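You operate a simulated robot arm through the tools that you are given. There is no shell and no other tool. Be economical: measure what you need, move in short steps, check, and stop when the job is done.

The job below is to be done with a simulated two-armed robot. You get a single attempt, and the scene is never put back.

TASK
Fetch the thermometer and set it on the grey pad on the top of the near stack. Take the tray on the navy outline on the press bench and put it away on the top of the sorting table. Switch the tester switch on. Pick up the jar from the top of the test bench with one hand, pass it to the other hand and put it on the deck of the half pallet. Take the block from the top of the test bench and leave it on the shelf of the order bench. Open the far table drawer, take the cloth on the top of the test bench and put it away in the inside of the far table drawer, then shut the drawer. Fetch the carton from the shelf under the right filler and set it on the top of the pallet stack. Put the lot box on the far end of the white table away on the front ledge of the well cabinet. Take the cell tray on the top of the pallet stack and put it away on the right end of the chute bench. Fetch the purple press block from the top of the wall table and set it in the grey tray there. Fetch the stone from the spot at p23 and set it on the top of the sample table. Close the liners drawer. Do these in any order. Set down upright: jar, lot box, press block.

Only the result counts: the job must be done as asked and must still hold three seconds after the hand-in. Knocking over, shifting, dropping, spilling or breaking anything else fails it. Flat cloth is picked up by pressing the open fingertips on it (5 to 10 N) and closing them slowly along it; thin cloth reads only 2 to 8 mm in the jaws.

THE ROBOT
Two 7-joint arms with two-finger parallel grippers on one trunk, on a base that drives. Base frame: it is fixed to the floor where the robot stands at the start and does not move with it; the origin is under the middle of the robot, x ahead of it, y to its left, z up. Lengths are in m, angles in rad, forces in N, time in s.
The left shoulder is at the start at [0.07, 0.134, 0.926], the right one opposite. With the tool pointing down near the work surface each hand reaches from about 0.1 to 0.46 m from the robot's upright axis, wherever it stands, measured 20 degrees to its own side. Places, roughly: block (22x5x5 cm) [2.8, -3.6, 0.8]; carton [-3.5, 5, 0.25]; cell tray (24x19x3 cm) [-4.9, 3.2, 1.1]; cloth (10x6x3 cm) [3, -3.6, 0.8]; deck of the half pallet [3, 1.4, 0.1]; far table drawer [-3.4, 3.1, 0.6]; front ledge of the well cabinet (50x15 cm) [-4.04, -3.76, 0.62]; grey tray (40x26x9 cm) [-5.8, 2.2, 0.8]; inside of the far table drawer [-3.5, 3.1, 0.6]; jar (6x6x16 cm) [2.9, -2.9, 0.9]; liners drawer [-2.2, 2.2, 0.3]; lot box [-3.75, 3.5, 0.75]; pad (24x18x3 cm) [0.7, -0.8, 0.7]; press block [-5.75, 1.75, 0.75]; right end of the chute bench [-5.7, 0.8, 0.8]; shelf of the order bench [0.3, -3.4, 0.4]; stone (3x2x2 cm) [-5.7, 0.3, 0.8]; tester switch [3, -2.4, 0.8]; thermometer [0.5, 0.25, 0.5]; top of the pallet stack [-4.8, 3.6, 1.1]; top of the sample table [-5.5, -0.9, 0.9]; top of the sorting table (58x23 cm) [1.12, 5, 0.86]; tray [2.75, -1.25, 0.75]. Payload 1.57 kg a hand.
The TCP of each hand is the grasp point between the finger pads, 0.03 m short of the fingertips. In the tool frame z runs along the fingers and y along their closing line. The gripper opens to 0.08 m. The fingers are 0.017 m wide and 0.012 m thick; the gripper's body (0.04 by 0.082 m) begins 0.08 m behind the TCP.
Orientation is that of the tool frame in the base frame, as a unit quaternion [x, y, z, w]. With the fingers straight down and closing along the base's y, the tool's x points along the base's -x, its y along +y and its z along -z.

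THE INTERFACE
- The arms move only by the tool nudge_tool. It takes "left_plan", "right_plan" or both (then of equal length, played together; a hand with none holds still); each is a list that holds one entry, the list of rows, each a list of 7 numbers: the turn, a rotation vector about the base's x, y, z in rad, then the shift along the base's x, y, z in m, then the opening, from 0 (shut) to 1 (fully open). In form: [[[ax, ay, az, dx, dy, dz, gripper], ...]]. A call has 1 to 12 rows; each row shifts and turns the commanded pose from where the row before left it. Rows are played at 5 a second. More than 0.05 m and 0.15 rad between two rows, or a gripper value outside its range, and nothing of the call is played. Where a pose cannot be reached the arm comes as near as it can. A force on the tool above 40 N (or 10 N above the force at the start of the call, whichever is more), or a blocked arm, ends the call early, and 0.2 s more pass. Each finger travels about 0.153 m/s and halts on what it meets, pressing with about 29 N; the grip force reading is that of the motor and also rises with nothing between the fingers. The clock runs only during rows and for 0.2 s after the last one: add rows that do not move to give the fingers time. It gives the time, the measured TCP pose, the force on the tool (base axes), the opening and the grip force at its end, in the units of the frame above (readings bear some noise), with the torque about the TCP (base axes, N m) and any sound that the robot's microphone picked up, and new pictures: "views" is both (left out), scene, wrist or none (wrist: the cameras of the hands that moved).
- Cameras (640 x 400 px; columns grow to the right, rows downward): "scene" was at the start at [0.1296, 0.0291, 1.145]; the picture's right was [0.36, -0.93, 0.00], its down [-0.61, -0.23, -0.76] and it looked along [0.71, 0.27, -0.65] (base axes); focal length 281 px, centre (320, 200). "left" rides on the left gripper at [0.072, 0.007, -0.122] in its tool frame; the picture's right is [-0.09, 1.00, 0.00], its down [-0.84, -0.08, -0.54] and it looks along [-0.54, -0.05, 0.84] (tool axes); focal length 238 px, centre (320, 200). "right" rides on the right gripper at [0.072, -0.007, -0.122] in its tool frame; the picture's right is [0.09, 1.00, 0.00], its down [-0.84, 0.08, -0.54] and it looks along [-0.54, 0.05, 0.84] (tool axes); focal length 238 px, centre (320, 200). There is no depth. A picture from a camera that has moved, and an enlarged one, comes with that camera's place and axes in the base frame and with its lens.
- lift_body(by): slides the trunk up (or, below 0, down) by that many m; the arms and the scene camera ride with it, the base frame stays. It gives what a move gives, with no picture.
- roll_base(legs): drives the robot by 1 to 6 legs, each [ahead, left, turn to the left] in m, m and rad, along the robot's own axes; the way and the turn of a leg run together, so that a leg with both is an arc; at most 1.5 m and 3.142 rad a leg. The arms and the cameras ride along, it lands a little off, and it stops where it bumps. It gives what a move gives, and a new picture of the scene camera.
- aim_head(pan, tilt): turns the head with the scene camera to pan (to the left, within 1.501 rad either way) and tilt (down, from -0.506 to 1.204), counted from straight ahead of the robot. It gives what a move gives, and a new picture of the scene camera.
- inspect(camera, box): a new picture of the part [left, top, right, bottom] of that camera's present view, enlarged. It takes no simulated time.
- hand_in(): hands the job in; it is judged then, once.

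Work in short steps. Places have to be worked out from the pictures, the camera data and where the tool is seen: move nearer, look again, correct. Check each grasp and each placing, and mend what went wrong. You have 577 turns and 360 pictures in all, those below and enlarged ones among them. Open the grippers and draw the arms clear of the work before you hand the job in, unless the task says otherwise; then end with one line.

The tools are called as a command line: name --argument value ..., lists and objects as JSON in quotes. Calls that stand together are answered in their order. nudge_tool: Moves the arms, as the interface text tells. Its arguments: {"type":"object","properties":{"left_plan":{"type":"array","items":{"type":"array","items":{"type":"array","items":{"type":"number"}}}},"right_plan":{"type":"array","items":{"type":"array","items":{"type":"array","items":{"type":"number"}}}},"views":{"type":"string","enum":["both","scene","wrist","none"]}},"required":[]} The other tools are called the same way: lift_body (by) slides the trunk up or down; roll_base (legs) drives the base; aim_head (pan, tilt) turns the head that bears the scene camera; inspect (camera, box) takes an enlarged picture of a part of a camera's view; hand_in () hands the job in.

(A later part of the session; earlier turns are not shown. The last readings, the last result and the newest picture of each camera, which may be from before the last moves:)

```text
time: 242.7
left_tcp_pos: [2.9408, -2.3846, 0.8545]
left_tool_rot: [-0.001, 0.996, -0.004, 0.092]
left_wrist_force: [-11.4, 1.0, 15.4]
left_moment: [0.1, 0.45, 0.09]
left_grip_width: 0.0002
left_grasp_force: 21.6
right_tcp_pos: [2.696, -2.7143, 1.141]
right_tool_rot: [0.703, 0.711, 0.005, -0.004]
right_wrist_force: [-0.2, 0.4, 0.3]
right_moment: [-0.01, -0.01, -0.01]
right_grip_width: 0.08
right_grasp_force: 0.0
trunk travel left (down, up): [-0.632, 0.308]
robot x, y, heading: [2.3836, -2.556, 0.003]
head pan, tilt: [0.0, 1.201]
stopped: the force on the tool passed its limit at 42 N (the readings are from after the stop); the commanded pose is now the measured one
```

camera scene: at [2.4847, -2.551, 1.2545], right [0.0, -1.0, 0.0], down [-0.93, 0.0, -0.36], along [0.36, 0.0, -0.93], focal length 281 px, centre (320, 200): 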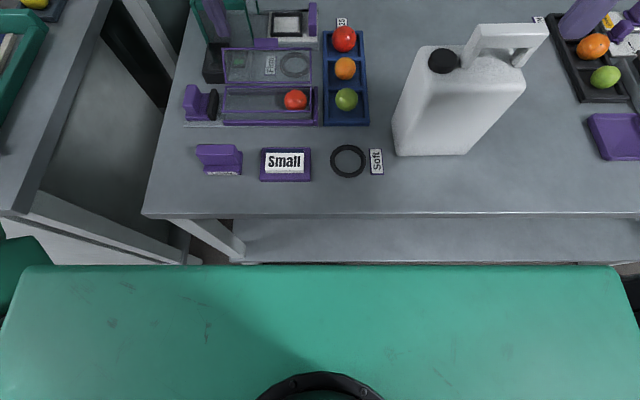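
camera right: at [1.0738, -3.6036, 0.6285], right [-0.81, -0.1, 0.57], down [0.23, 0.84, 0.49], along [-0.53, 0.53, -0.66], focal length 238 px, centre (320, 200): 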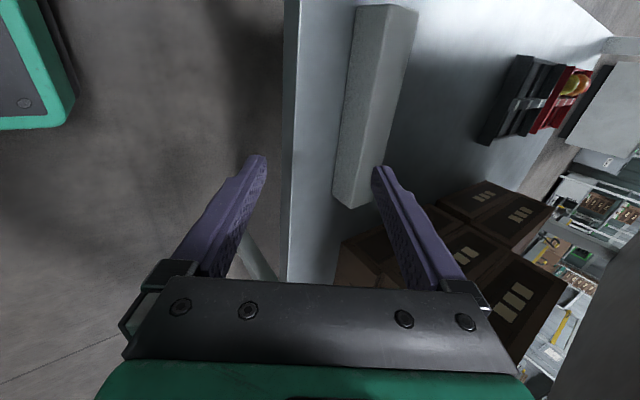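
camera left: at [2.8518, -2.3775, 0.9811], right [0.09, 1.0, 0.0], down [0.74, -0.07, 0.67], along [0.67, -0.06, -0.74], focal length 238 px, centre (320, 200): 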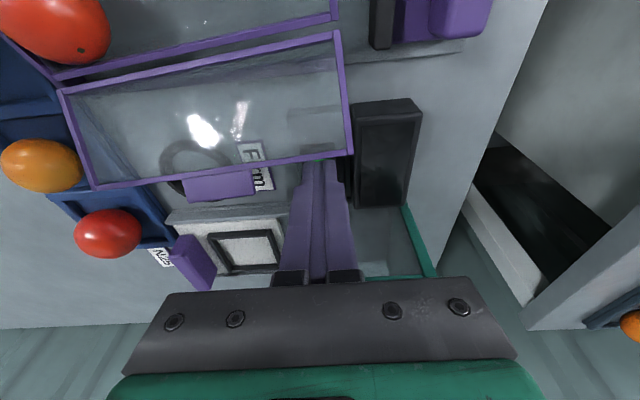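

A firm press (42 N) at tip z≈0.825, no sound reported. I rise and look at the rocker.

lift_body --by 0.07

nudge_tool --left_plan '[[[0, 0, 0, 0, 0, 0.03, 0], [0, 0, 0, 0, 0, 0.03, 0]]]' --views "none"

inspect --camera "left" --box '[260, 50, 420, 180]'

```text
time: 243.7
left_tcp_pos: [2.9442, -2.3838, 0.9216]
left_tool_rot: [0.0, 0.996, -0.005, 0.089]
left_wrist_force: [-0.5, -0.2, 1.1]
left_moment: [0.01, -0.01, 0.01]
left_grip_width: 0.0001
left_grasp_force: 21.5
right_tcp_pos: [2.7008, -2.7144, 1.2098]
right_tool_rot: [0.703, 0.711, 0.002, -0.006]
right_wrist_force: [0.1, 0.4, 1.2]
right_moment: [-0.02, 0.0, 0.02]
right_grip_width: 0.08
right_grasp_force: 0.1
trunk travel left (down, up): [-0.702, 0.238]
robot x, y, heading: [2.3786, -2.5522, -0.004]
head pan, tilt: [0.0, 1.201]
```

```text
time: 244.3
left_tcp_pos: [2.9452, -2.3838, 0.982]
left_tool_rot: [0.0, 0.996, -0.006, 0.09]
left_wrist_force: [-0.3, 0.5, 0.4]
left_moment: [0.01, 0.0, 0.03]
left_grip_width: 0.0
left_grasp_force: 21.4
right_tcp_pos: [2.7002, -2.7138, 1.2107]
right_tool_rot: [0.703, 0.711, 0.002, -0.006]
right_wrist_force: [-0.9, -0.1, 0.0]
right_moment: [-0.01, -0.02, 0.02]
right_grip_width: 0.0799
right_grasp_force: 0.0
trunk travel left (down, up): [-0.702, 0.238]
robot x, y, heading: [2.3825, -2.5514, -0.003]
head pan, tilt: [0.0, 1.201]
```

```text
3.08 times, centred on (340, 115) of left
camera zoom: at [2.852, -2.375, 1.0888], right [0.09, 1.0, 0.01], down [0.73, -0.07, 0.68], along [0.68, -0.06, -0.73], focal length 733 px, centre (258, 462)
```

zoom: 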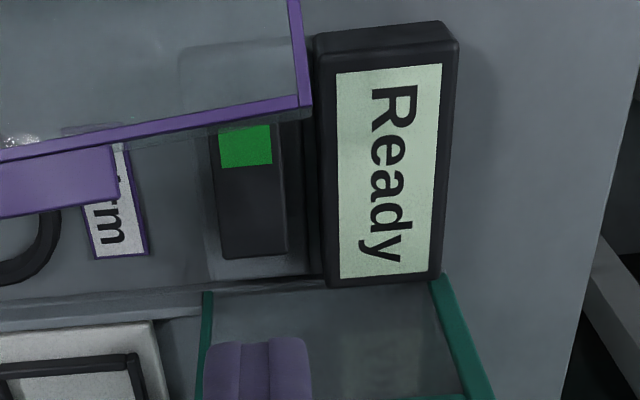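

The tester's display now reads "Ready": the switch is on. Next the cloth near (3.0, −3.565): I'll take it with the right hand from the bench's right end. I tuck the left arm, back off, strafe south and turn north.

nudge_tool --left_plan '[[[0, 0.09, 0, -0.03, 0.01, 0.03, 1], [0, 0.09, 0, -0.04, 0.01, 0.02, 1], [0, 0, 0, -0.045, 0.01, 0, 1], [0, 0, 0, -0.045, 0.01, 0, 1], [0, 0, 0, -0.045, 0, 0, 1], [0, 0, 0, -0.045, 0, 0, 1]]]' --views "none"

roll_base --legs '[[-0.4, 0, 0], [0, -1.5, 0], [0, -0.25, 0], [0, 0, 1.571]]'

aim_head --pan -0.5 --tilt 0.6

```text
time: 245.7
left_tcp_pos: [2.6924, -2.3439, 1.031]
left_tool_rot: [-0.001, 1.0, -0.005, 0.0]
left_wrist_force: [-0.5, 0.0, 0.7]
left_moment: [0.0, 0.0, 0.01]
left_grip_width: 0.0799
left_grasp_force: 0.1
right_tcp_pos: [2.6995, -2.7134, 1.2104]
right_tool_rot: [0.703, 0.712, 0.003, -0.006]
right_wrist_force: [0.1, -0.6, -0.7]
right_moment: [-0.01, -0.03, -0.02]
right_grip_width: 0.0798
right_grasp_force: 0.1
trunk travel left (down, up): [-0.702, 0.238]
robot x, y, heading: [2.3836, -2.5531, -0.005]
head pan, tilt: [0.0, 1.201]
```

```text
time: 260.5
left_tcp_pos: [1.7206, -3.9676, 1.031]
left_tool_rot: [-0.693, 0.721, -0.004, 0.003]
left_wrist_force: [0.0, -0.1, -0.3]
left_moment: [-0.01, 0.02, -0.01]
left_grip_width: 0.0799
left_grasp_force: 0.1
right_tcp_pos: [2.0888, -3.9767, 1.2107]
right_tool_rot: [0.014, 1.0, -0.002, -0.006]
right_wrist_force: [0.4, 0.3, -0.1]
right_moment: [-0.01, -0.03, 0.01]
right_grip_width: 0.08
right_grasp_force: 0.1
trunk travel left (down, up): [-0.702, 0.238]
robot x, y, heading: [1.9147, -4.2902, 1.53]
head pan, tilt: [0.0, 1.201]
camera scene: at [1.9191, -4.185, 1.3126], right [1.0, -0.04, 0.0], down [-0.04, -0.93, -0.36], along [0.02, 0.36, -0.93], focal length 281 px, centre (320, 200)
```

scene: 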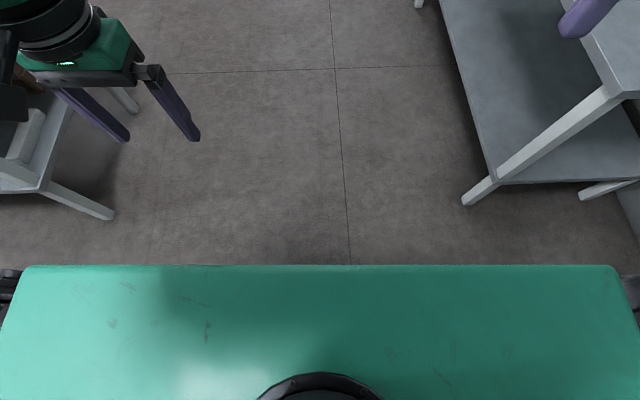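

```text
time: 261.5
left_tcp_pos: [1.72, -3.9685, 1.0307]
left_tool_rot: [-0.693, 0.721, -0.005, 0.003]
left_wrist_force: [-0.1, -0.1, -0.8]
left_moment: [0.01, -0.01, 0.0]
left_grip_width: 0.0801
left_grasp_force: 0.1
right_tcp_pos: [2.0901, -3.9772, 1.2111]
right_tool_rot: [0.015, 1.0, -0.002, -0.006]
right_wrist_force: [0.3, -0.1, 0.6]
right_moment: [-0.01, -0.01, 0.01]
right_grip_width: 0.0801
right_grasp_force: 0.0
trunk travel left (down, up): [-0.702, 0.238]
robot x, y, heading: [1.9125, -4.2898, 1.532]
head pan, tilt: [-0.499, 0.6]
camera scene: at [1.9621, -4.1651, 1.3571], right [0.86, -0.52, 0.0], down [-0.29, -0.48, -0.82], along [0.42, 0.71, -0.57], focal length 281 px, centre (320, 200)
```

scene: 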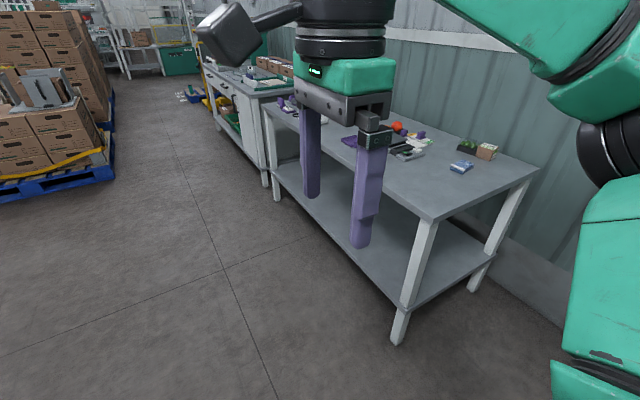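

The area at the bench's right end is clear. I strafe right to x≈2.87 and close in facing north.

roll_base --legs '[[0, 0, 0.039], [0, -0.94, 0], [0.2, 0, 0]]'

aim_head --pan -0.1 --tilt 0.85

```text
time: 268.0
left_tcp_pos: [2.636, -3.7799, 1.0319]
left_tool_rot: [0.708, -0.706, 0.004, -0.003]
left_wrist_force: [0.2, 0.2, 0.0]
left_moment: [0.0, -0.02, 0.01]
left_grip_width: 0.08
left_grasp_force: 0.1
right_tcp_pos: [3.0038, -3.7738, 1.2113]
right_tool_rot: [-0.006, 1.0, -0.003, -0.006]
right_wrist_force: [-0.9, 0.6, -0.5]
right_moment: [-0.01, 0.0, -0.01]
right_grip_width: 0.08
right_grasp_force: 0.0
trunk travel left (down, up): [-0.702, 0.238]
robot x, y, heading: [2.843, -4.0945, 1.571]
head pan, tilt: [-0.499, 0.6]
camera scene: at [2.8845, -3.9668, 1.3574], right [0.88, -0.48, 0.0], down [-0.27, -0.49, -0.83], along [0.4, 0.72, -0.56], focal length 281 px, centre (320, 200)
```

scene: 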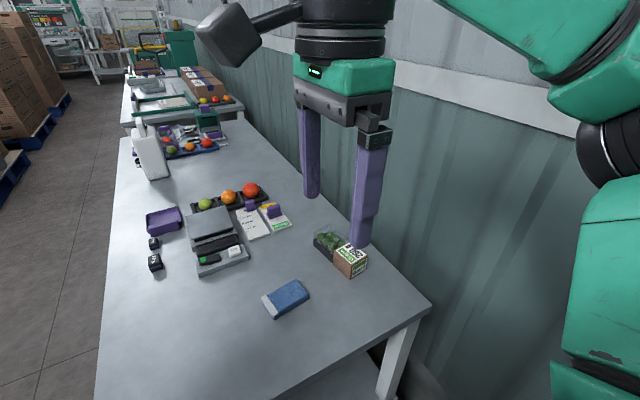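

```text
time: 268.9
left_tcp_pos: [2.6349, -3.7786, 1.0309]
left_tool_rot: [0.707, -0.707, 0.004, -0.003]
left_wrist_force: [0.0, -0.1, 0.1]
left_moment: [0.01, 0.03, 0.0]
left_grip_width: 0.0804
left_grasp_force: 0.1
right_tcp_pos: [3.005, -3.7722, 1.21]
right_tool_rot: [-0.006, 1.0, -0.003, -0.007]
right_wrist_force: [-0.2, -1.0, 0.8]
right_moment: [-0.02, -0.01, 0.03]
right_grip_width: 0.0797
right_grasp_force: 0.0
trunk travel left (down, up): [-0.702, 0.238]
robot x, y, heading: [2.8401, -4.0913, 1.57]
head pan, tilt: [-0.099, 0.85]
camera scene: at [2.8501, -3.9648, 1.3363], right [0.99, -0.1, 0.0], down [-0.08, -0.75, -0.66], along [0.07, 0.66, -0.75], focal length 281 px, centre (320, 200)
```

scene: 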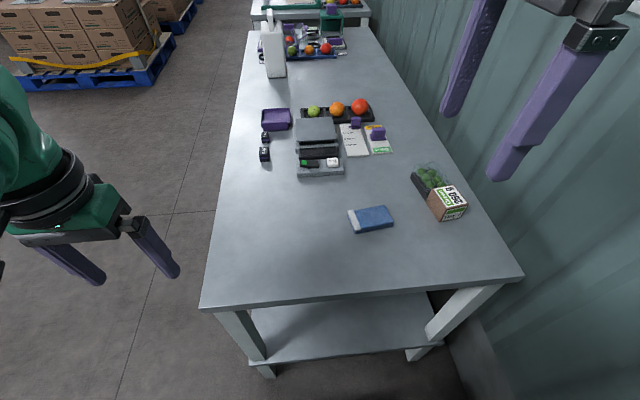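

The cloth lies at about (3.008, −3.579), long axis nearly along x (0.14 rad). I roll 0.06 m nearer, lower the trunk 0.1 m, and bring the right hand over it with a matching yaw.

roll_base --legs '[[0.06, 0, 0]]'

lift_body --by -0.1

nudge_tool --right_plan '[[[0, 0, 0.07, 0.0, 0.025, -0.035, 1], [0, 0, 0.067, 0.0, 0.025, -0.035, 1], [0, 0, 0, 0.0, 0.025, -0.035, 1], [0, 0, 0, 0, 0.025, -0.035, 1], [0, 0, 0, 0, 0.025, -0.03, 1]]]' --views "wrist"

```text
time: 269.8
left_tcp_pos: [2.6348, -3.7218, 1.0322]
left_tool_rot: [0.707, -0.707, 0.003, -0.004]
left_wrist_force: [0.0, -0.4, 0.0]
left_moment: [0.01, 0.0, -0.04]
left_grip_width: 0.0799
left_grasp_force: 0.0
right_tcp_pos: [3.004, -3.717, 1.2113]
right_tool_rot: [-0.006, 1.0, -0.001, -0.006]
right_wrist_force: [0.3, -0.8, 0.3]
right_moment: [0.03, -0.03, 0.03]
right_grip_width: 0.0799
right_grasp_force: 0.1
trunk travel left (down, up): [-0.702, 0.238]
robot x, y, heading: [2.8378, -4.0287, 1.568]
head pan, tilt: [-0.099, 0.85]
camera scene: at [2.8499, -3.9093, 1.3368], right [0.99, -0.1, 0.0], down [-0.08, -0.75, -0.66], along [0.07, 0.66, -0.75], focal length 281 px, centre (320, 200)
```

scene: 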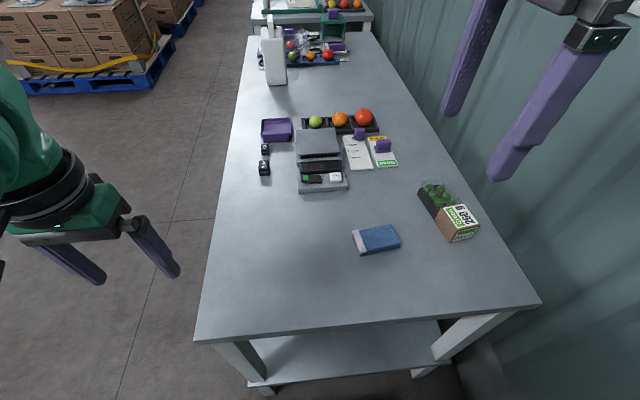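

```text
time: 271.1
left_tcp_pos: [2.6349, -3.7176, 0.9318]
left_tool_rot: [0.708, -0.707, 0.004, -0.003]
left_wrist_force: [-0.6, 0.4, 0.1]
left_moment: [-0.01, -0.04, -0.03]
left_grip_width: 0.0801
left_grasp_force: 0.0
right_tcp_pos: [3.0029, -3.7117, 1.1117]
right_tool_rot: [-0.007, 1.0, -0.002, -0.006]
right_wrist_force: [0.0, -0.4, 0.8]
right_moment: [-0.01, 0.01, -0.02]
right_grip_width: 0.0804
right_grasp_force: 0.0
trunk travel left (down, up): [-0.602, 0.338]
robot x, y, heading: [2.8439, -4.0306, 1.572]
head pan, tilt: [-0.099, 0.85]
```

```text
time: 272.4
left_tcp_pos: [2.6351, -3.7184, 0.9311]
left_tool_rot: [0.708, -0.706, 0.004, -0.003]
left_wrist_force: [0.4, 0.5, 0.1]
left_moment: [0.0, -0.01, 0.03]
left_grip_width: 0.0801
left_grasp_force: 0.1
right_tcp_pos: [3.0026, -3.5853, 0.9412]
right_tool_rot: [-0.075, 0.997, -0.002, -0.006]
right_wrist_force: [0.0, 0.3, 0.4]
right_moment: [-0.02, -0.02, 0.01]
right_grip_width: 0.08
right_grasp_force: 0.0
trunk travel left (down, up): [-0.602, 0.338]
robot x, y, heading: [2.8382, -4.0323, 1.565]
head pan, tilt: [-0.099, 0.85]
camera right: at [2.9341, -3.601, 1.0638], right [-0.24, 0.97, 0.0], down [0.82, 0.21, 0.53], along [0.52, 0.12, -0.85], focal length 238 px, centre (320, 200)
```

right: 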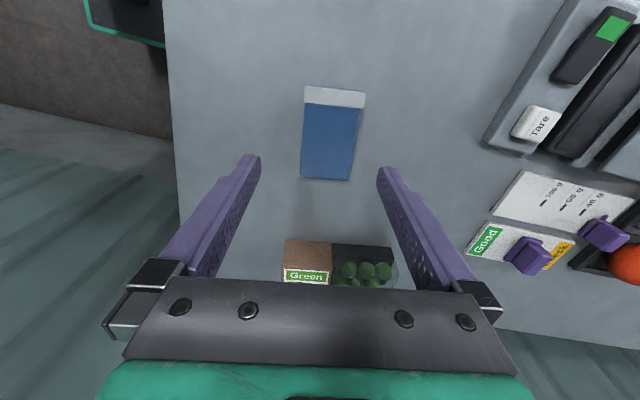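

The cloth is 10 mm further in y and well aligned; its 6 cm width fits the open jaws. I descend to just above the table and close slowly.

nudge_tool --right_plan '[[[0, 0, 0.0, 0.0, 0.01, -0.03, 1], [0, 0, 0, 0.0, 0, -0.03, 1], [0, 0, 0, 0.0, 0, -0.03, 1], [0, 0, 0, 0, 0, -0.01, 1], [0, 0, 0, 0, 0, 0, 0.85], [0, 0, 0, 0, 0, 0, 0.7], [0, 0, 0, 0, 0, 0, 0.55], [0, 0, 0, 0, 0, 0, 0.4], [0, 0, 0, 0, 0, 0, 0.2], [0, 0, 0, 0, 0, 0, 0], [0, 0, 0, 0, 0, 0, 0]]]' --views "wrist"

```text
time: 274.8
left_tcp_pos: [2.6346, -3.7183, 0.9313]
left_tool_rot: [0.708, -0.706, 0.004, -0.003]
left_wrist_force: [0.1, -1.6, -0.3]
left_moment: [0.01, 0.02, -0.01]
left_grip_width: 0.0798
left_grasp_force: 0.2
right_tcp_pos: [3.0022, -3.5769, 0.8409]
right_tool_rot: [-0.075, 0.997, -0.003, -0.006]
right_wrist_force: [-0.6, -0.2, 0.8]
right_moment: [0.0, 0.01, 0.01]
right_grip_width: 0.0572
right_grasp_force: 29.3
trunk travel left (down, up): [-0.602, 0.338]
robot x, y, heading: [2.8428, -4.0332, 1.572]
head pan, tilt: [-0.099, 0.85]
camera right: at [2.934, -3.593, 0.9647], right [-0.24, 0.97, 0.0], down [0.82, 0.21, 0.53], along [0.52, 0.12, -0.85], focal length 238 px, centre (320, 200)
```

right: 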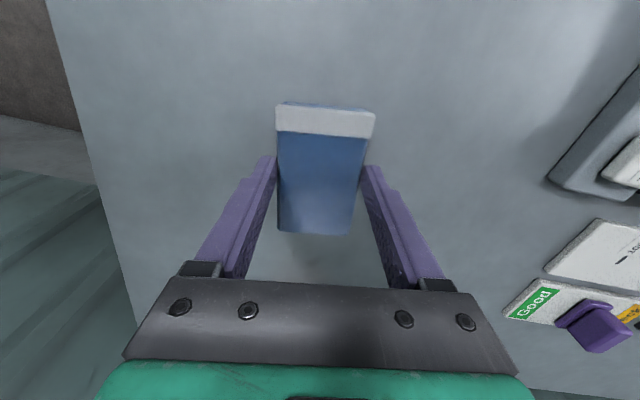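

Gripped at 57 mm. I lift, then back away, go round to the aisle and up to the press bench for the tray.

nudge_tool --right_plan '[[[0, 0, 0.0, 0.0, 0, 0.03, 0], [0, 0, 0, 0.0, 0, 0.045, 0], [0, 0, 0, 0.0, 0, 0.045, 0], [0, 0, 0, 0, -0.03, 0.035, 0], [0, 0, 0, 0, -0.045, 0, 0], [0, 0, 0, 0, -0.045, 0, 0]]]' --views "none"

roll_base --legs '[[-0.25, 0, 0], [0, 0.85, 0], [0, 0, -1.571], [0, 1.5, 0], [0, 1.35, 0]]'

aim_head --pan 0.2 --tilt 0.6

```text
time: 276.1
left_tcp_pos: [2.6348, -3.72, 0.9323]
left_tool_rot: [0.707, -0.707, 0.003, -0.003]
left_wrist_force: [0.7, 0.1, -0.9]
left_moment: [-0.01, 0.0, 0.0]
left_grip_width: 0.0801
left_grasp_force: 0.0
right_tcp_pos: [3.0044, -3.701, 0.9958]
right_tool_rot: [-0.074, 0.997, -0.002, -0.006]
right_wrist_force: [0.1, -0.1, 0.2]
right_moment: [0.02, 0.04, 0.04]
right_grip_width: 0.0571
right_grasp_force: 28.9
trunk travel left (down, up): [-0.602, 0.338]
robot x, y, heading: [2.8431, -4.0311, 1.57]
head pan, tilt: [-0.099, 0.85]
```

```text
time: 278.2
left_tcp_pos: [2.628, -3.9701, 0.9307]
left_tool_rot: [0.708, -0.706, 0.005, -0.006]
left_wrist_force: [-0.8, 0.1, 0.3]
left_moment: [0.01, 0.01, -0.04]
left_grip_width: 0.0799
left_grasp_force: 0.0
right_tcp_pos: [2.996, -3.9499, 0.9963]
right_tool_rot: [-0.076, 0.997, -0.001, -0.004]
right_wrist_force: [-0.6, 0.0, -1.1]
right_moment: [-0.02, 0.02, -0.02]
right_grip_width: 0.0569
right_grasp_force: 29.3
trunk travel left (down, up): [-0.602, 0.338]
robot x, y, heading: [2.8412, -4.2802, 1.576]
head pan, tilt: [-0.099, 0.85]
stopped in leg 2: the robot was blocked; the commanded pose is now the measured one
camera scene: at [2.8418, -4.1566, 1.2368], right [0.99, -0.1, 0.01], down [-0.07, -0.75, -0.66], along [0.07, 0.66, -0.75], focal length 281 px, centre (320, 200)
```

scene: 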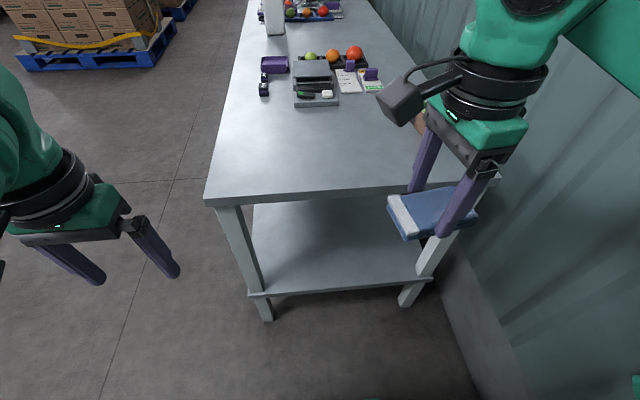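

```text
time: 279.0
left_tcp_pos: [2.6284, -3.9687, 0.9308]
left_tool_rot: [0.708, -0.706, 0.005, -0.006]
left_wrist_force: [0.0, 0.5, -0.1]
left_moment: [-0.04, 0.02, -0.05]
left_grip_width: 0.0797
left_grasp_force: 0.1
right_tcp_pos: [2.9971, -3.9496, 0.9964]
right_tool_rot: [-0.075, 0.997, -0.002, -0.004]
right_wrist_force: [0.1, 0.3, -0.3]
right_moment: [0.03, -0.02, 0.0]
right_grip_width: 0.057
right_grasp_force: 29.4
trunk travel left (down, up): [-0.602, 0.338]
robot x, y, heading: [2.8414, -4.2771, 1.572]
head pan, tilt: [0.201, 0.6]
camera scene: at [2.8162, -4.1475, 1.2573], right [0.98, 0.2, 0.01], down [0.12, -0.55, -0.83], along [-0.16, 0.81, -0.56], focal length 281 px, centre (320, 200)
```

scene: 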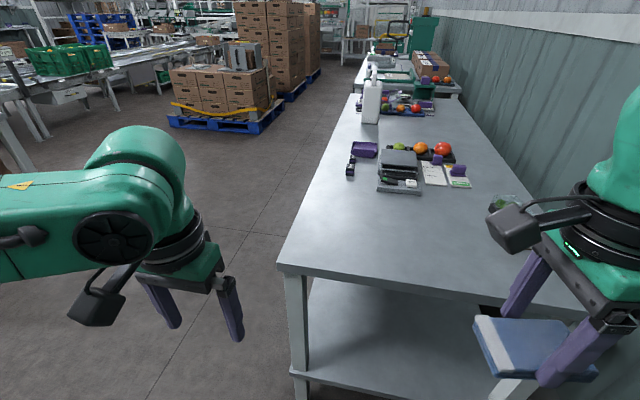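

Strafing left got blocked right away. I look to the left and back to see what I touched.

aim_head --pan 1.5 --tilt 0.9

```text
time: 280.4
left_tcp_pos: [2.6276, -3.9686, 0.9304]
left_tool_rot: [0.708, -0.706, 0.005, -0.006]
left_wrist_force: [-0.7, 0.7, 1.3]
left_moment: [-0.01, 0.0, -0.01]
left_grip_width: 0.0801
left_grasp_force: 0.1
right_tcp_pos: [2.9961, -3.9505, 0.9963]
right_tool_rot: [-0.075, 0.997, -0.002, -0.004]
right_wrist_force: [0.0, 0.3, -0.3]
right_moment: [0.01, 0.0, -0.02]
right_grip_width: 0.0568
right_grasp_force: 29.1
trunk travel left (down, up): [-0.602, 0.338]
robot x, y, heading: [2.8405, -4.2795, 1.573]
head pan, tilt: [1.499, 0.901]
camera scene: at [2.7586, -4.2285, 1.232], right [0.07, 1.0, 0.0], down [0.79, -0.06, -0.62], along [-0.61, 0.05, -0.79], focal length 281 px, centre (320, 200)
```

scene: 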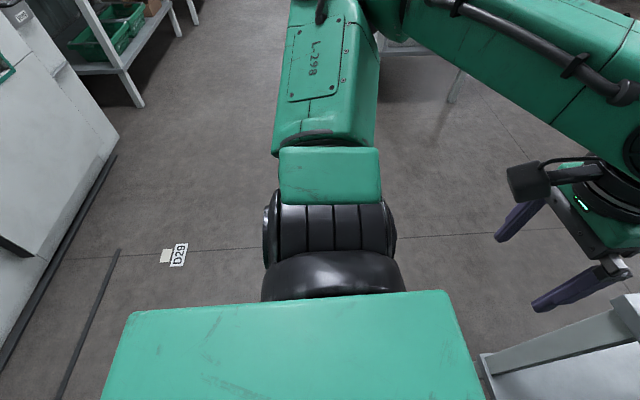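

The left side looks clear; perhaps it was a momentary snag on the right side. I try a small strafe left again.

roll_base --legs '[[0, 0.1, 0]]'

```text
time: 281.6
left_tcp_pos: [2.534, -3.9679, 0.9319]
left_tool_rot: [0.707, -0.707, 0.004, -0.003]
left_wrist_force: [-0.3, -0.5, 0.8]
left_moment: [0.0, 0.0, 0.02]
left_grip_width: 0.0801
left_grasp_force: 0.1
right_tcp_pos: [2.904, -3.9478, 0.9951]
right_tool_rot: [-0.075, 0.997, -0.002, -0.006]
right_wrist_force: [-0.2, 0.2, -0.6]
right_moment: [0.02, -0.03, 0.0]
right_grip_width: 0.0568
right_grasp_force: 28.8
trunk travel left (down, up): [-0.602, 0.338]
robot x, y, heading: [2.7443, -4.2809, 1.57]
head pan, tilt: [1.499, 0.901]
camera scene: at [2.6665, -4.226, 1.2324], right [0.07, 1.0, 0.0], down [0.78, -0.06, -0.62], along [-0.62, 0.05, -0.78], focal length 281 px, centre (320, 200)
```

scene: 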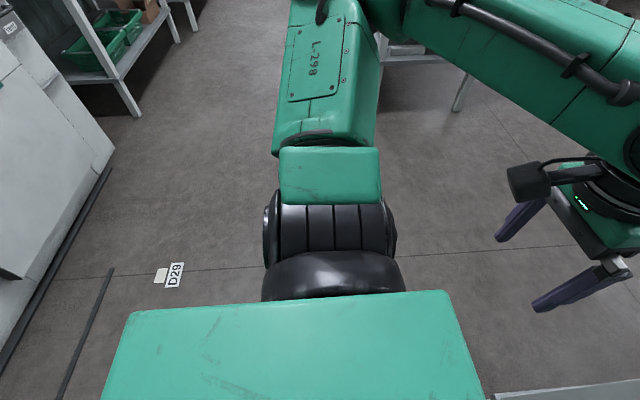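

It moved freely. I continue the route to the press bench.

roll_base --legs '[[0, 0.74, 0], [0, 0, -1.571], [0, 1.5, 0], [0, 1.35, 0]]'

aim_head --pan 0.2 --tilt 0.6

```text
time: 302.6
left_tcp_pos: [2.2243, -1.236, 0.9315]
left_tool_rot: [-0.017, 1.0, -0.006, 0.0]
left_wrist_force: [-1.0, 0.1, -0.9]
left_moment: [0.0, 0.03, -0.01]
left_grip_width: 0.0802
left_grasp_force: 0.1
right_tcp_pos: [2.2545, -1.6058, 0.9931]
right_tool_rot: [0.64, 0.768, 0.002, -0.006]
right_wrist_force: [0.6, 0.5, -0.6]
right_moment: [0.02, 0.01, 0.0]
right_grip_width: 0.0567
right_grasp_force: 29.8
trunk travel left (down, up): [-0.602, 0.338]
robot x, y, heading: [1.9181, -1.4535, 0.028]
head pan, tilt: [1.499, 0.901]
camera scene: at [1.9712, -1.3768, 1.2324], right [1.0, -0.04, 0.0], down [-0.03, -0.78, -0.62], along [0.03, 0.62, -0.78], focal length 281 px, centre (320, 200)
```

scene: 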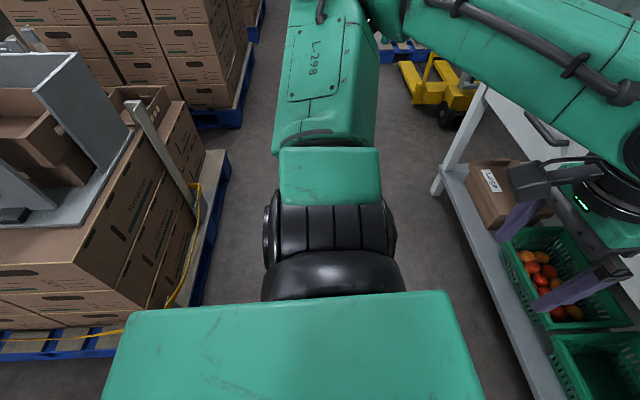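

```text
time: 304.1
left_tcp_pos: [2.2228, -1.2361, 0.9322]
left_tool_rot: [-0.016, 1.0, -0.006, 0.0]
left_wrist_force: [0.1, 0.1, -0.8]
left_moment: [0.01, -0.02, 0.0]
left_grip_width: 0.0801
left_grasp_force: 0.1
right_tcp_pos: [2.256, -1.605, 0.9932]
right_tool_rot: [0.64, 0.768, 0.003, -0.006]
right_wrist_force: [0.1, 0.6, -0.2]
right_moment: [-0.02, 0.01, 0.01]
right_grip_width: 0.0572
right_grasp_force: 29.4
trunk travel left (down, up): [-0.602, 0.338]
robot x, y, heading: [1.9184, -1.4563, 0.03]
head pan, tilt: [0.201, 0.6]
camera scene: at [2.0541, -1.432, 1.2572], right [0.23, -0.97, 0.0], down [-0.55, -0.13, -0.82], along [0.8, 0.19, -0.57], focal length 281 px, centre (320, 200)
```

scene: 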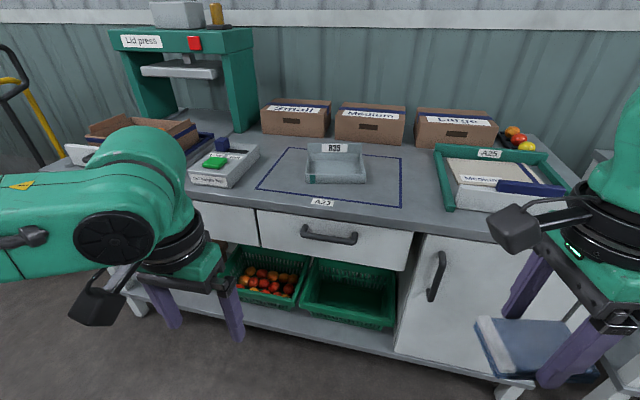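

The R35 tray sits near (2.88, −1.29). I roll in 0.42 m and view it with the left wrist camera.

roll_base --legs '[[0.42, 0, -0.028]]'

nudge_tool --left_plan '[[[0, 0, 0, 0.04, -0.01, 0.01, 1], [0, 0, 0, 0.04, -0.01, 0.01, 1]]]' --views "wrist"

```text
time: 306.7
left_tcp_pos: [2.65, -1.2356, 0.9317]
left_tool_rot: [-0.004, 1.0, -0.006, -0.002]
left_wrist_force: [0.2, 0.6, 0.1]
left_moment: [0.01, -0.03, -0.02]
left_grip_width: 0.0799
left_grasp_force: 0.1
right_tcp_pos: [2.672, -1.6043, 0.994]
right_tool_rot: [0.649, 0.761, 0.002, -0.005]
right_wrist_force: [0.3, 0.2, -0.9]
right_moment: [-0.01, -0.01, 0.01]
right_grip_width: 0.0569
right_grasp_force: 28.6
trunk travel left (down, up): [-0.602, 0.338]
robot x, y, heading: [2.3385, -1.4459, 0.006]
head pan, tilt: [0.201, 0.6]
camera scene: at [2.4753, -1.4276, 1.2572], right [0.21, -0.98, 0.0], down [-0.55, -0.12, -0.82], along [0.81, 0.17, -0.57], focal length 281 px, centre (320, 200)
```

scene: 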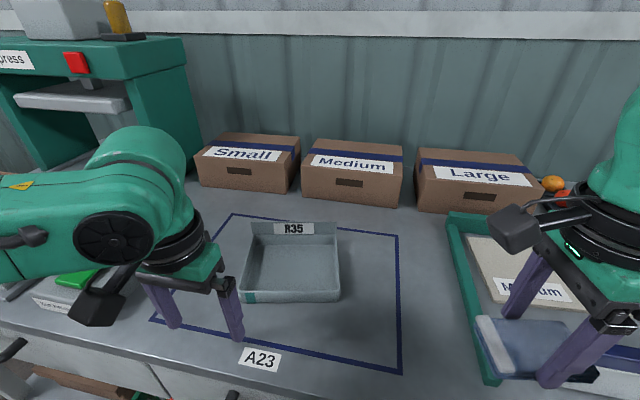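

```text
time: 307.3
left_tcp_pos: [2.7346, -1.2591, 0.9514]
left_tool_rot: [-0.003, 1.0, -0.005, -0.002]
left_wrist_force: [0.0, 0.5, -0.5]
left_moment: [-0.02, 0.02, 0.02]
left_grip_width: 0.0801
left_grasp_force: 0.0
right_tcp_pos: [2.673, -1.6056, 0.9929]
right_tool_rot: [0.649, 0.761, 0.003, -0.007]
right_wrist_force: [0.7, 0.1, -1.1]
right_moment: [0.01, 0.02, -0.03]
right_grip_width: 0.0569
right_grasp_force: 28.9
trunk travel left (down, up): [-0.602, 0.338]
robot x, y, heading: [2.342, -1.4454, 0.006]
head pan, tilt: [0.201, 0.6]
camera left: at [2.6625, -1.251, 1.0719], right [0.08, 1.0, -0.01], down [0.84, -0.07, 0.54], along [0.54, -0.05, -0.84], focal length 238 px, centre (320, 200)
```

left: 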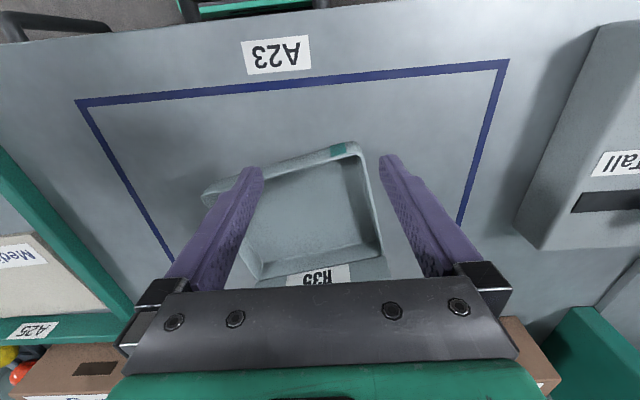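

The tray's rim corners give its centre near (2.866, −1.29), turned by 0.235 rad. I'll pinch the middle of its left wall at about (2.85, −1.203); first I hover there with a matching yaw.

nudge_tool --left_plan '[[[0, 0, 0.08, 0.029, 0.014, -0.005, 1], [0, 0, 0.08, 0.029, 0.014, -0.005, 1], [0, 0, 0.075, 0.029, 0.014, -0.005, 1], [0, 0, 0, 0.028, 0.014, -0.005, 1], [0, 0, 0, 0, 0, 0, 1]]]' --views "wrist"

```text
time: 308.5
left_tcp_pos: [2.8476, -1.2007, 0.9298]
left_tool_rot: [-0.121, 0.993, -0.005, 0.0]
left_wrist_force: [0.2, -0.2, -0.3]
left_moment: [-0.04, -0.02, 0.02]
left_grip_width: 0.0802
left_grasp_force: 0.0
right_tcp_pos: [2.67, -1.6038, 0.9944]
right_tool_rot: [0.65, 0.76, 0.003, -0.005]
right_wrist_force: [-0.4, 0.3, -0.2]
right_moment: [-0.03, 0.02, 0.0]
right_grip_width: 0.057
right_grasp_force: 29.2
trunk travel left (down, up): [-0.602, 0.338]
robot x, y, heading: [2.3378, -1.4447, 0.008]
head pan, tilt: [0.201, 0.6]
camera left: at [2.7735, -1.2089, 1.052], right [-0.15, 0.99, -0.01], down [0.83, 0.13, 0.54], along [0.54, 0.07, -0.84], focal length 238 px, centre (320, 200)
```

left: 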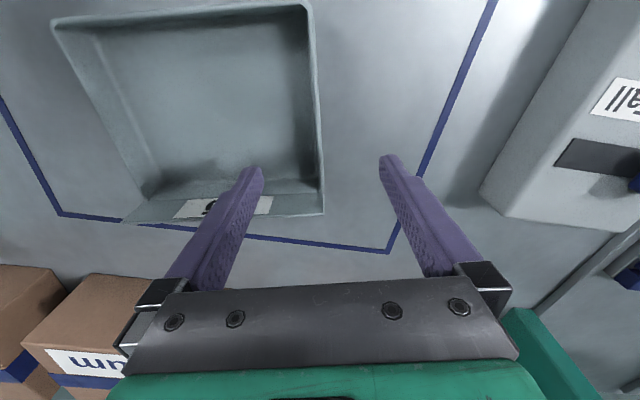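

The wall line passes right under the hand, about 5 mm to its right. I correct and descend part way.

nudge_tool --left_plan '[[[0, 0, 0.0, -0.003, -0.006, -0.03, 1], [0, 0, 0, 0, 0, -0.03, 1], [0, 0, 0, 0, 0, 0, 1]]]' --views "wrist"

```text
time: 309.3
left_tcp_pos: [2.8442, -1.2046, 0.8695]
left_tool_rot: [-0.12, 0.993, -0.005, -0.001]
left_wrist_force: [0.6, 0.4, -0.5]
left_moment: [-0.01, 0.03, 0.01]
left_grip_width: 0.0798
left_grasp_force: 0.1
right_tcp_pos: [2.6718, -1.6049, 0.994]
right_tool_rot: [0.649, 0.76, 0.004, -0.006]
right_wrist_force: [0.5, -0.3, -0.6]
right_moment: [0.02, 0.02, 0.0]
right_grip_width: 0.0569
right_grasp_force: 29.5
trunk travel left (down, up): [-0.602, 0.338]
robot x, y, heading: [2.3362, -1.4475, 0.003]
head pan, tilt: [0.201, 0.6]
camera left: at [2.7717, -1.2128, 0.9909], right [-0.15, 0.99, -0.01], down [0.83, 0.13, 0.54], along [0.54, 0.07, -0.84], focal length 238 px, centre (320, 200)
```

left: 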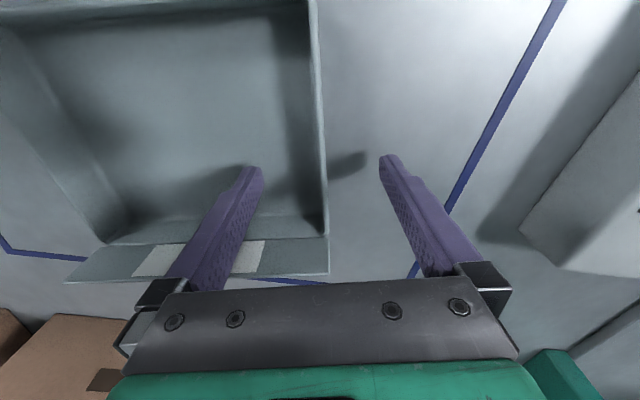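

nudge_tool --left_plan '[[[0, 0, 0.0, 0, 0, -0.01, 1], [0, 0, 0, 0, 0, -0.01, 1], [0, 0, 0, 0, 0, -0.006, 1], [0, 0, 0, 0, 0, 0, 1]]]' --views "wrist"

```text
time: 310.2
left_tcp_pos: [2.8449, -1.2056, 0.8531]
left_tool_rot: [-0.122, 0.992, -0.008, 0.013]
left_wrist_force: [-4.2, 0.2, 19.1]
left_moment: [-0.79, 0.09, -0.3]
left_grip_width: 0.0786
left_grasp_force: 0.0
right_tcp_pos: [2.669, -1.6048, 0.9944]
right_tool_rot: [0.65, 0.76, 0.004, -0.005]
right_wrist_force: [0.2, 0.0, -0.9]
right_moment: [-0.01, 0.0, 0.01]
right_grip_width: 0.057
right_grasp_force: 29.0
trunk travel left (down, up): [-0.602, 0.338]
robot x, y, heading: [2.3399, -1.4442, 0.005]
head pan, tilt: [0.201, 0.6]
stopped in row 4 (left hand): the force on the tool passed its limit at 42 N (the readings are from after the stop); the commanded pose is now the measured one
camera left: at [2.77, -1.2143, 0.9725], right [-0.15, 0.99, -0.02], down [0.82, 0.13, 0.56], along [0.56, 0.07, -0.83], focal length 238 px, centre (320, 200)
```

left: 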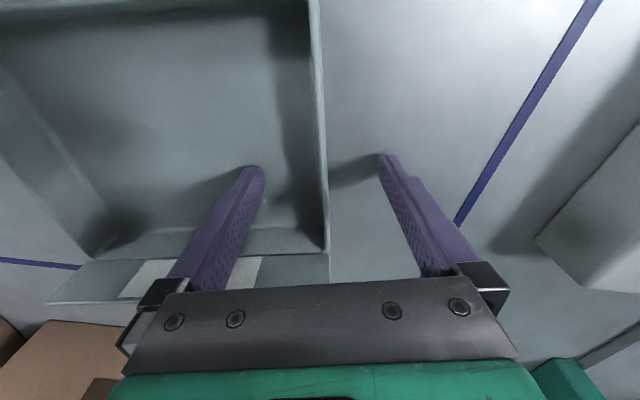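

The inner finger touched the tray floor at TCP 0.853. I raise 4 mm and close on the wall.

nudge_tool --left_plan '[[[0, 0, 0.0, 0, 0, 0.004, 1], [0, 0, 0, 0, 0, 0, 0.7], [0, 0, 0, 0, 0, 0, 0.4], [0, 0, 0, 0, 0, 0, 0.1], [0, 0, 0, 0, 0, 0, 0], [0, 0, 0, 0, 0, 0, 0]]]' --views "none"

nudge_tool --left_plan '[[[0, 0, 0.0, 0, 0, 0.02, 0], [0, 0, 0, 0, 0, 0.03, 0], [0, 0, 0, 0, 0, 0, 0]]]' --views "both"

```text
time: 311.6
left_tcp_pos: [2.8448, -1.2057, 0.8538]
left_tool_rot: [-0.122, 0.993, -0.007, 0.01]
left_wrist_force: [-0.8, 1.1, 9.0]
left_moment: [0.22, 0.14, -0.15]
left_grip_width: 0.0036
left_grasp_force: 24.3
right_tcp_pos: [2.6718, -1.6055, 0.9944]
right_tool_rot: [0.649, 0.76, 0.003, -0.006]
right_wrist_force: [0.6, 0.1, 0.1]
right_moment: [0.01, -0.03, 0.01]
right_grip_width: 0.0568
right_grasp_force: 29.2
trunk travel left (down, up): [-0.602, 0.338]
robot x, y, heading: [2.3413, -1.4435, 0.006]
head pan, tilt: [0.201, 0.6]
```

```text
time: 312.4
left_tcp_pos: [2.845, -1.2068, 0.9017]
left_tool_rot: [-0.122, 0.992, -0.007, 0.007]
left_wrist_force: [0.0, -0.1, -0.9]
left_moment: [0.15, 0.04, -0.05]
left_grip_width: 0.0035
left_grasp_force: 24.3
right_tcp_pos: [2.6719, -1.6043, 0.9931]
right_tool_rot: [0.649, 0.76, 0.002, -0.006]
right_wrist_force: [-0.8, 0.1, -0.2]
right_moment: [0.01, 0.0, 0.02]
right_grip_width: 0.057
right_grasp_force: 28.8
trunk travel left (down, up): [-0.602, 0.338]
robot x, y, heading: [2.3387, -1.4417, 0.012]
head pan, tilt: [0.201, 0.6]
camera scene: at [2.4765, -1.4273, 1.257], right [0.21, -0.98, 0.0], down [-0.55, -0.12, -0.82], along [0.81, 0.17, -0.57], focal length 281 px, centre (320, 200)
camera left: at [2.7718, -1.2139, 1.0231], right [-0.15, 0.99, -0.01], down [0.82, 0.13, 0.55], along [0.55, 0.07, -0.83], focal length 238 px, centre (320, 200)
```

scene: 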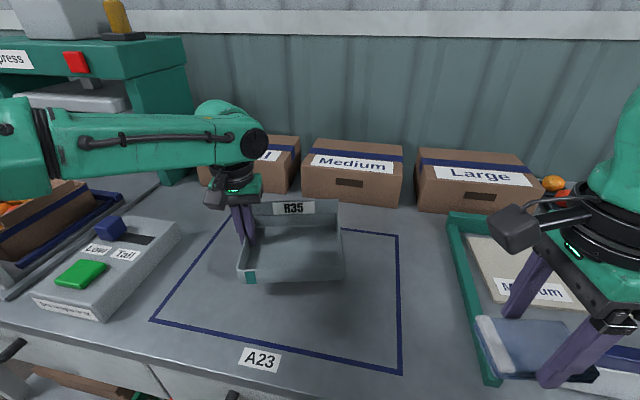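
left: 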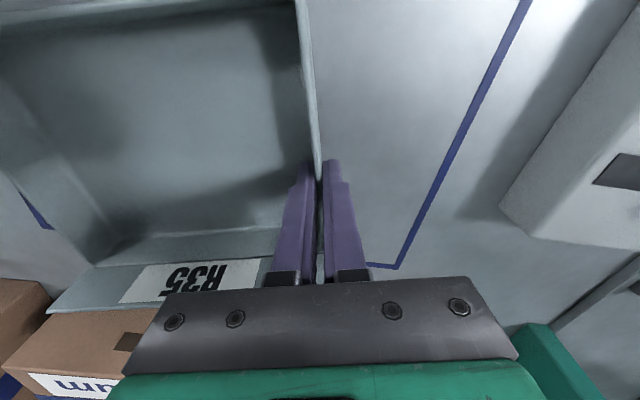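

The tray is lifted level. I draw it in, back off, turn north, and drive up the aisle toward the sorting table.

nudge_tool --left_plan '[[[0, 0, 0.0, 0, 0, 0.03, 0], [0, 0, 0, -0.02, 0, 0.03, 0], [0, 0, 0, -0.04, 0, 0, 0], [0, 0, 0, -0.04, 0, 0, 0], [0, 0, 0, -0.04, 0, 0, 0]]]' --views "none"

roll_base --legs '[[-0.32, 0, 0], [0, 0, 1.56], [1.5, 0, 0], [1.5, 0, 0], [1.3, 0, 0]]'

aim_head --pan 0.2 --tilt 0.35

```text
time: 313.6
left_tcp_pos: [2.7048, -1.206, 0.9661]
left_tool_rot: [-0.122, 0.993, -0.007, 0.009]
left_wrist_force: [-0.7, -0.4, -1.2]
left_moment: [0.12, 0.01, 0.03]
left_grip_width: 0.0036
left_grasp_force: 24.4
right_tcp_pos: [2.6709, -1.6045, 0.9956]
right_tool_rot: [0.649, 0.761, 0.002, -0.005]
right_wrist_force: [-0.6, 0.3, -0.2]
right_moment: [0.02, 0.01, -0.02]
right_grip_width: 0.0569
right_grasp_force: 29.1
trunk travel left (down, up): [-0.602, 0.338]
robot x, y, heading: [2.3401, -1.4478, 0.009]
head pan, tilt: [0.201, 0.6]
```

```text
time: 339.8
left_tcp_pos: [1.8251, 3.2352, 0.9647]
left_tool_rot: [0.787, -0.617, 0.0, -0.01]
left_wrist_force: [-0.2, -0.5, -2.1]
left_moment: [0.0, 0.14, 0.01]
left_grip_width: 0.0033
left_grasp_force: 24.5
right_tcp_pos: [2.2226, 3.1977, 0.994]
right_tool_rot: [-0.076, 0.997, -0.002, -0.006]
right_wrist_force: [-0.1, 0.4, -0.3]
right_moment: [0.0, 0.01, 0.02]
right_grip_width: 0.0572
right_grasp_force: 29.2
trunk travel left (down, up): [-0.602, 0.338]
robot x, y, heading: [2.0589, 2.8651, 1.57]
head pan, tilt: [0.201, 0.6]
camera scene: at [2.0434, 3.0007, 1.2572], right [0.98, 0.2, 0.0], down [0.11, -0.55, -0.82], along [-0.17, 0.81, -0.57], focal length 281 px, centre (320, 200)
```

scene: 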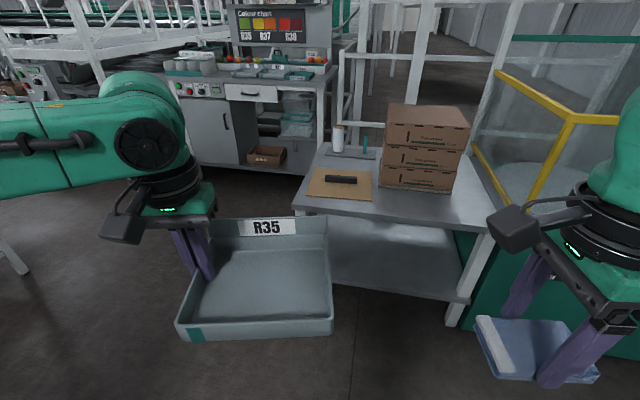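

```text
time: 340.6
left_tcp_pos: [1.8247, 3.2359, 0.9658]
left_tool_rot: [0.786, -0.618, -0.001, -0.01]
left_wrist_force: [0.4, 0.1, -2.5]
left_moment: [0.01, 0.15, -0.01]
left_grip_width: 0.0037
left_grasp_force: 24.6
right_tcp_pos: [2.2211, 3.1984, 0.9929]
right_tool_rot: [-0.076, 0.997, -0.001, -0.005]
right_wrist_force: [0.4, -0.1, -0.8]
right_moment: [0.0, 0.02, 0.02]
right_grip_width: 0.0568
right_grasp_force: 29.0
trunk travel left (down, up): [-0.602, 0.338]
robot x, y, heading: [2.0611, 2.8663, 1.569]
head pan, tilt: [0.201, 0.351]
camera scene: at [2.0425, 3.0053, 1.2799], right [0.98, 0.2, 0.0], down [0.07, -0.34, -0.94], along [-0.19, 0.92, -0.34], focal length 281 px, centre (320, 200)
```

scene: 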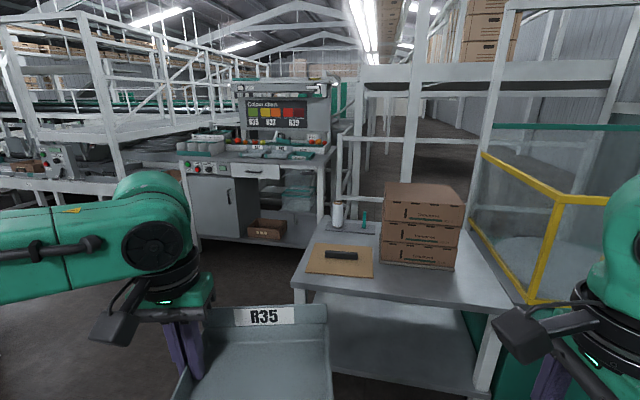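

The sorting table with the colour chart is ahead to the left. I move toward it for a closer look.

roll_base --legs '[[0.3, 0.85, 0], [0.4, 0, 0]]'

aim_head --pan 0.0 --tilt 0.45

```text
time: 347.4
left_tcp_pos: [0.9755, 3.9342, 0.9651]
left_tool_rot: [0.783, -0.622, -0.001, -0.012]
left_wrist_force: [-0.1, 0.8, -0.4]
left_moment: [0.03, 0.14, 0.01]
left_grip_width: 0.0035
left_grasp_force: 24.5
right_tcp_pos: [1.3707, 3.8933, 0.993]
right_tool_rot: [-0.07, 0.998, -0.002, -0.006]
right_wrist_force: [0.0, 1.0, -0.2]
right_moment: [0.01, 0.03, -0.01]
right_grip_width: 0.0566
right_grasp_force: 28.6
trunk travel left (down, up): [-0.602, 0.338]
robot x, y, heading: [1.2073, 3.5621, 1.563]
head pan, tilt: [0.201, 0.351]
camera scene: at [1.1901, 3.7016, 1.28], right [0.98, 0.19, 0.0], down [0.07, -0.34, -0.94], along [-0.18, 0.92, -0.34], focal length 281 px, centre (320, 200)
```

scene: 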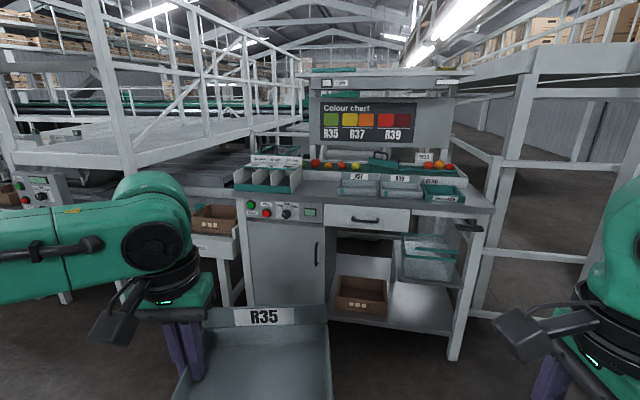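

```text
time: 348.2
left_tcp_pos: [0.9753, 3.9337, 0.965]
left_tool_rot: [0.783, -0.622, 0.0, -0.01]
left_wrist_force: [0.7, 0.2, -1.3]
left_moment: [-0.03, 0.17, -0.01]
left_grip_width: 0.0033
left_grasp_force: 24.8
right_tcp_pos: [1.371, 3.893, 0.9952]
right_tool_rot: [-0.071, 0.997, -0.002, -0.006]
right_wrist_force: [-0.2, 0.6, -0.2]
right_moment: [0.04, 0.04, 0.02]
right_grip_width: 0.057
right_grasp_force: 29.4
trunk travel left (down, up): [-0.602, 0.338]
robot x, y, heading: [1.2041, 3.5573, 1.561]
head pan, tilt: [0.0, 0.45]
camera scene: at [1.2085, 3.7024, 1.2707], right [1.0, -0.01, 0.0], down [0.0, -0.44, -0.9], along [0.01, 0.9, -0.44], focal length 281 px, centre (320, 200)
```

scene: 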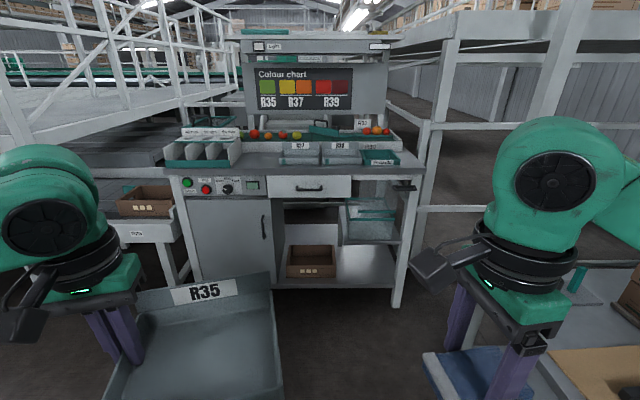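

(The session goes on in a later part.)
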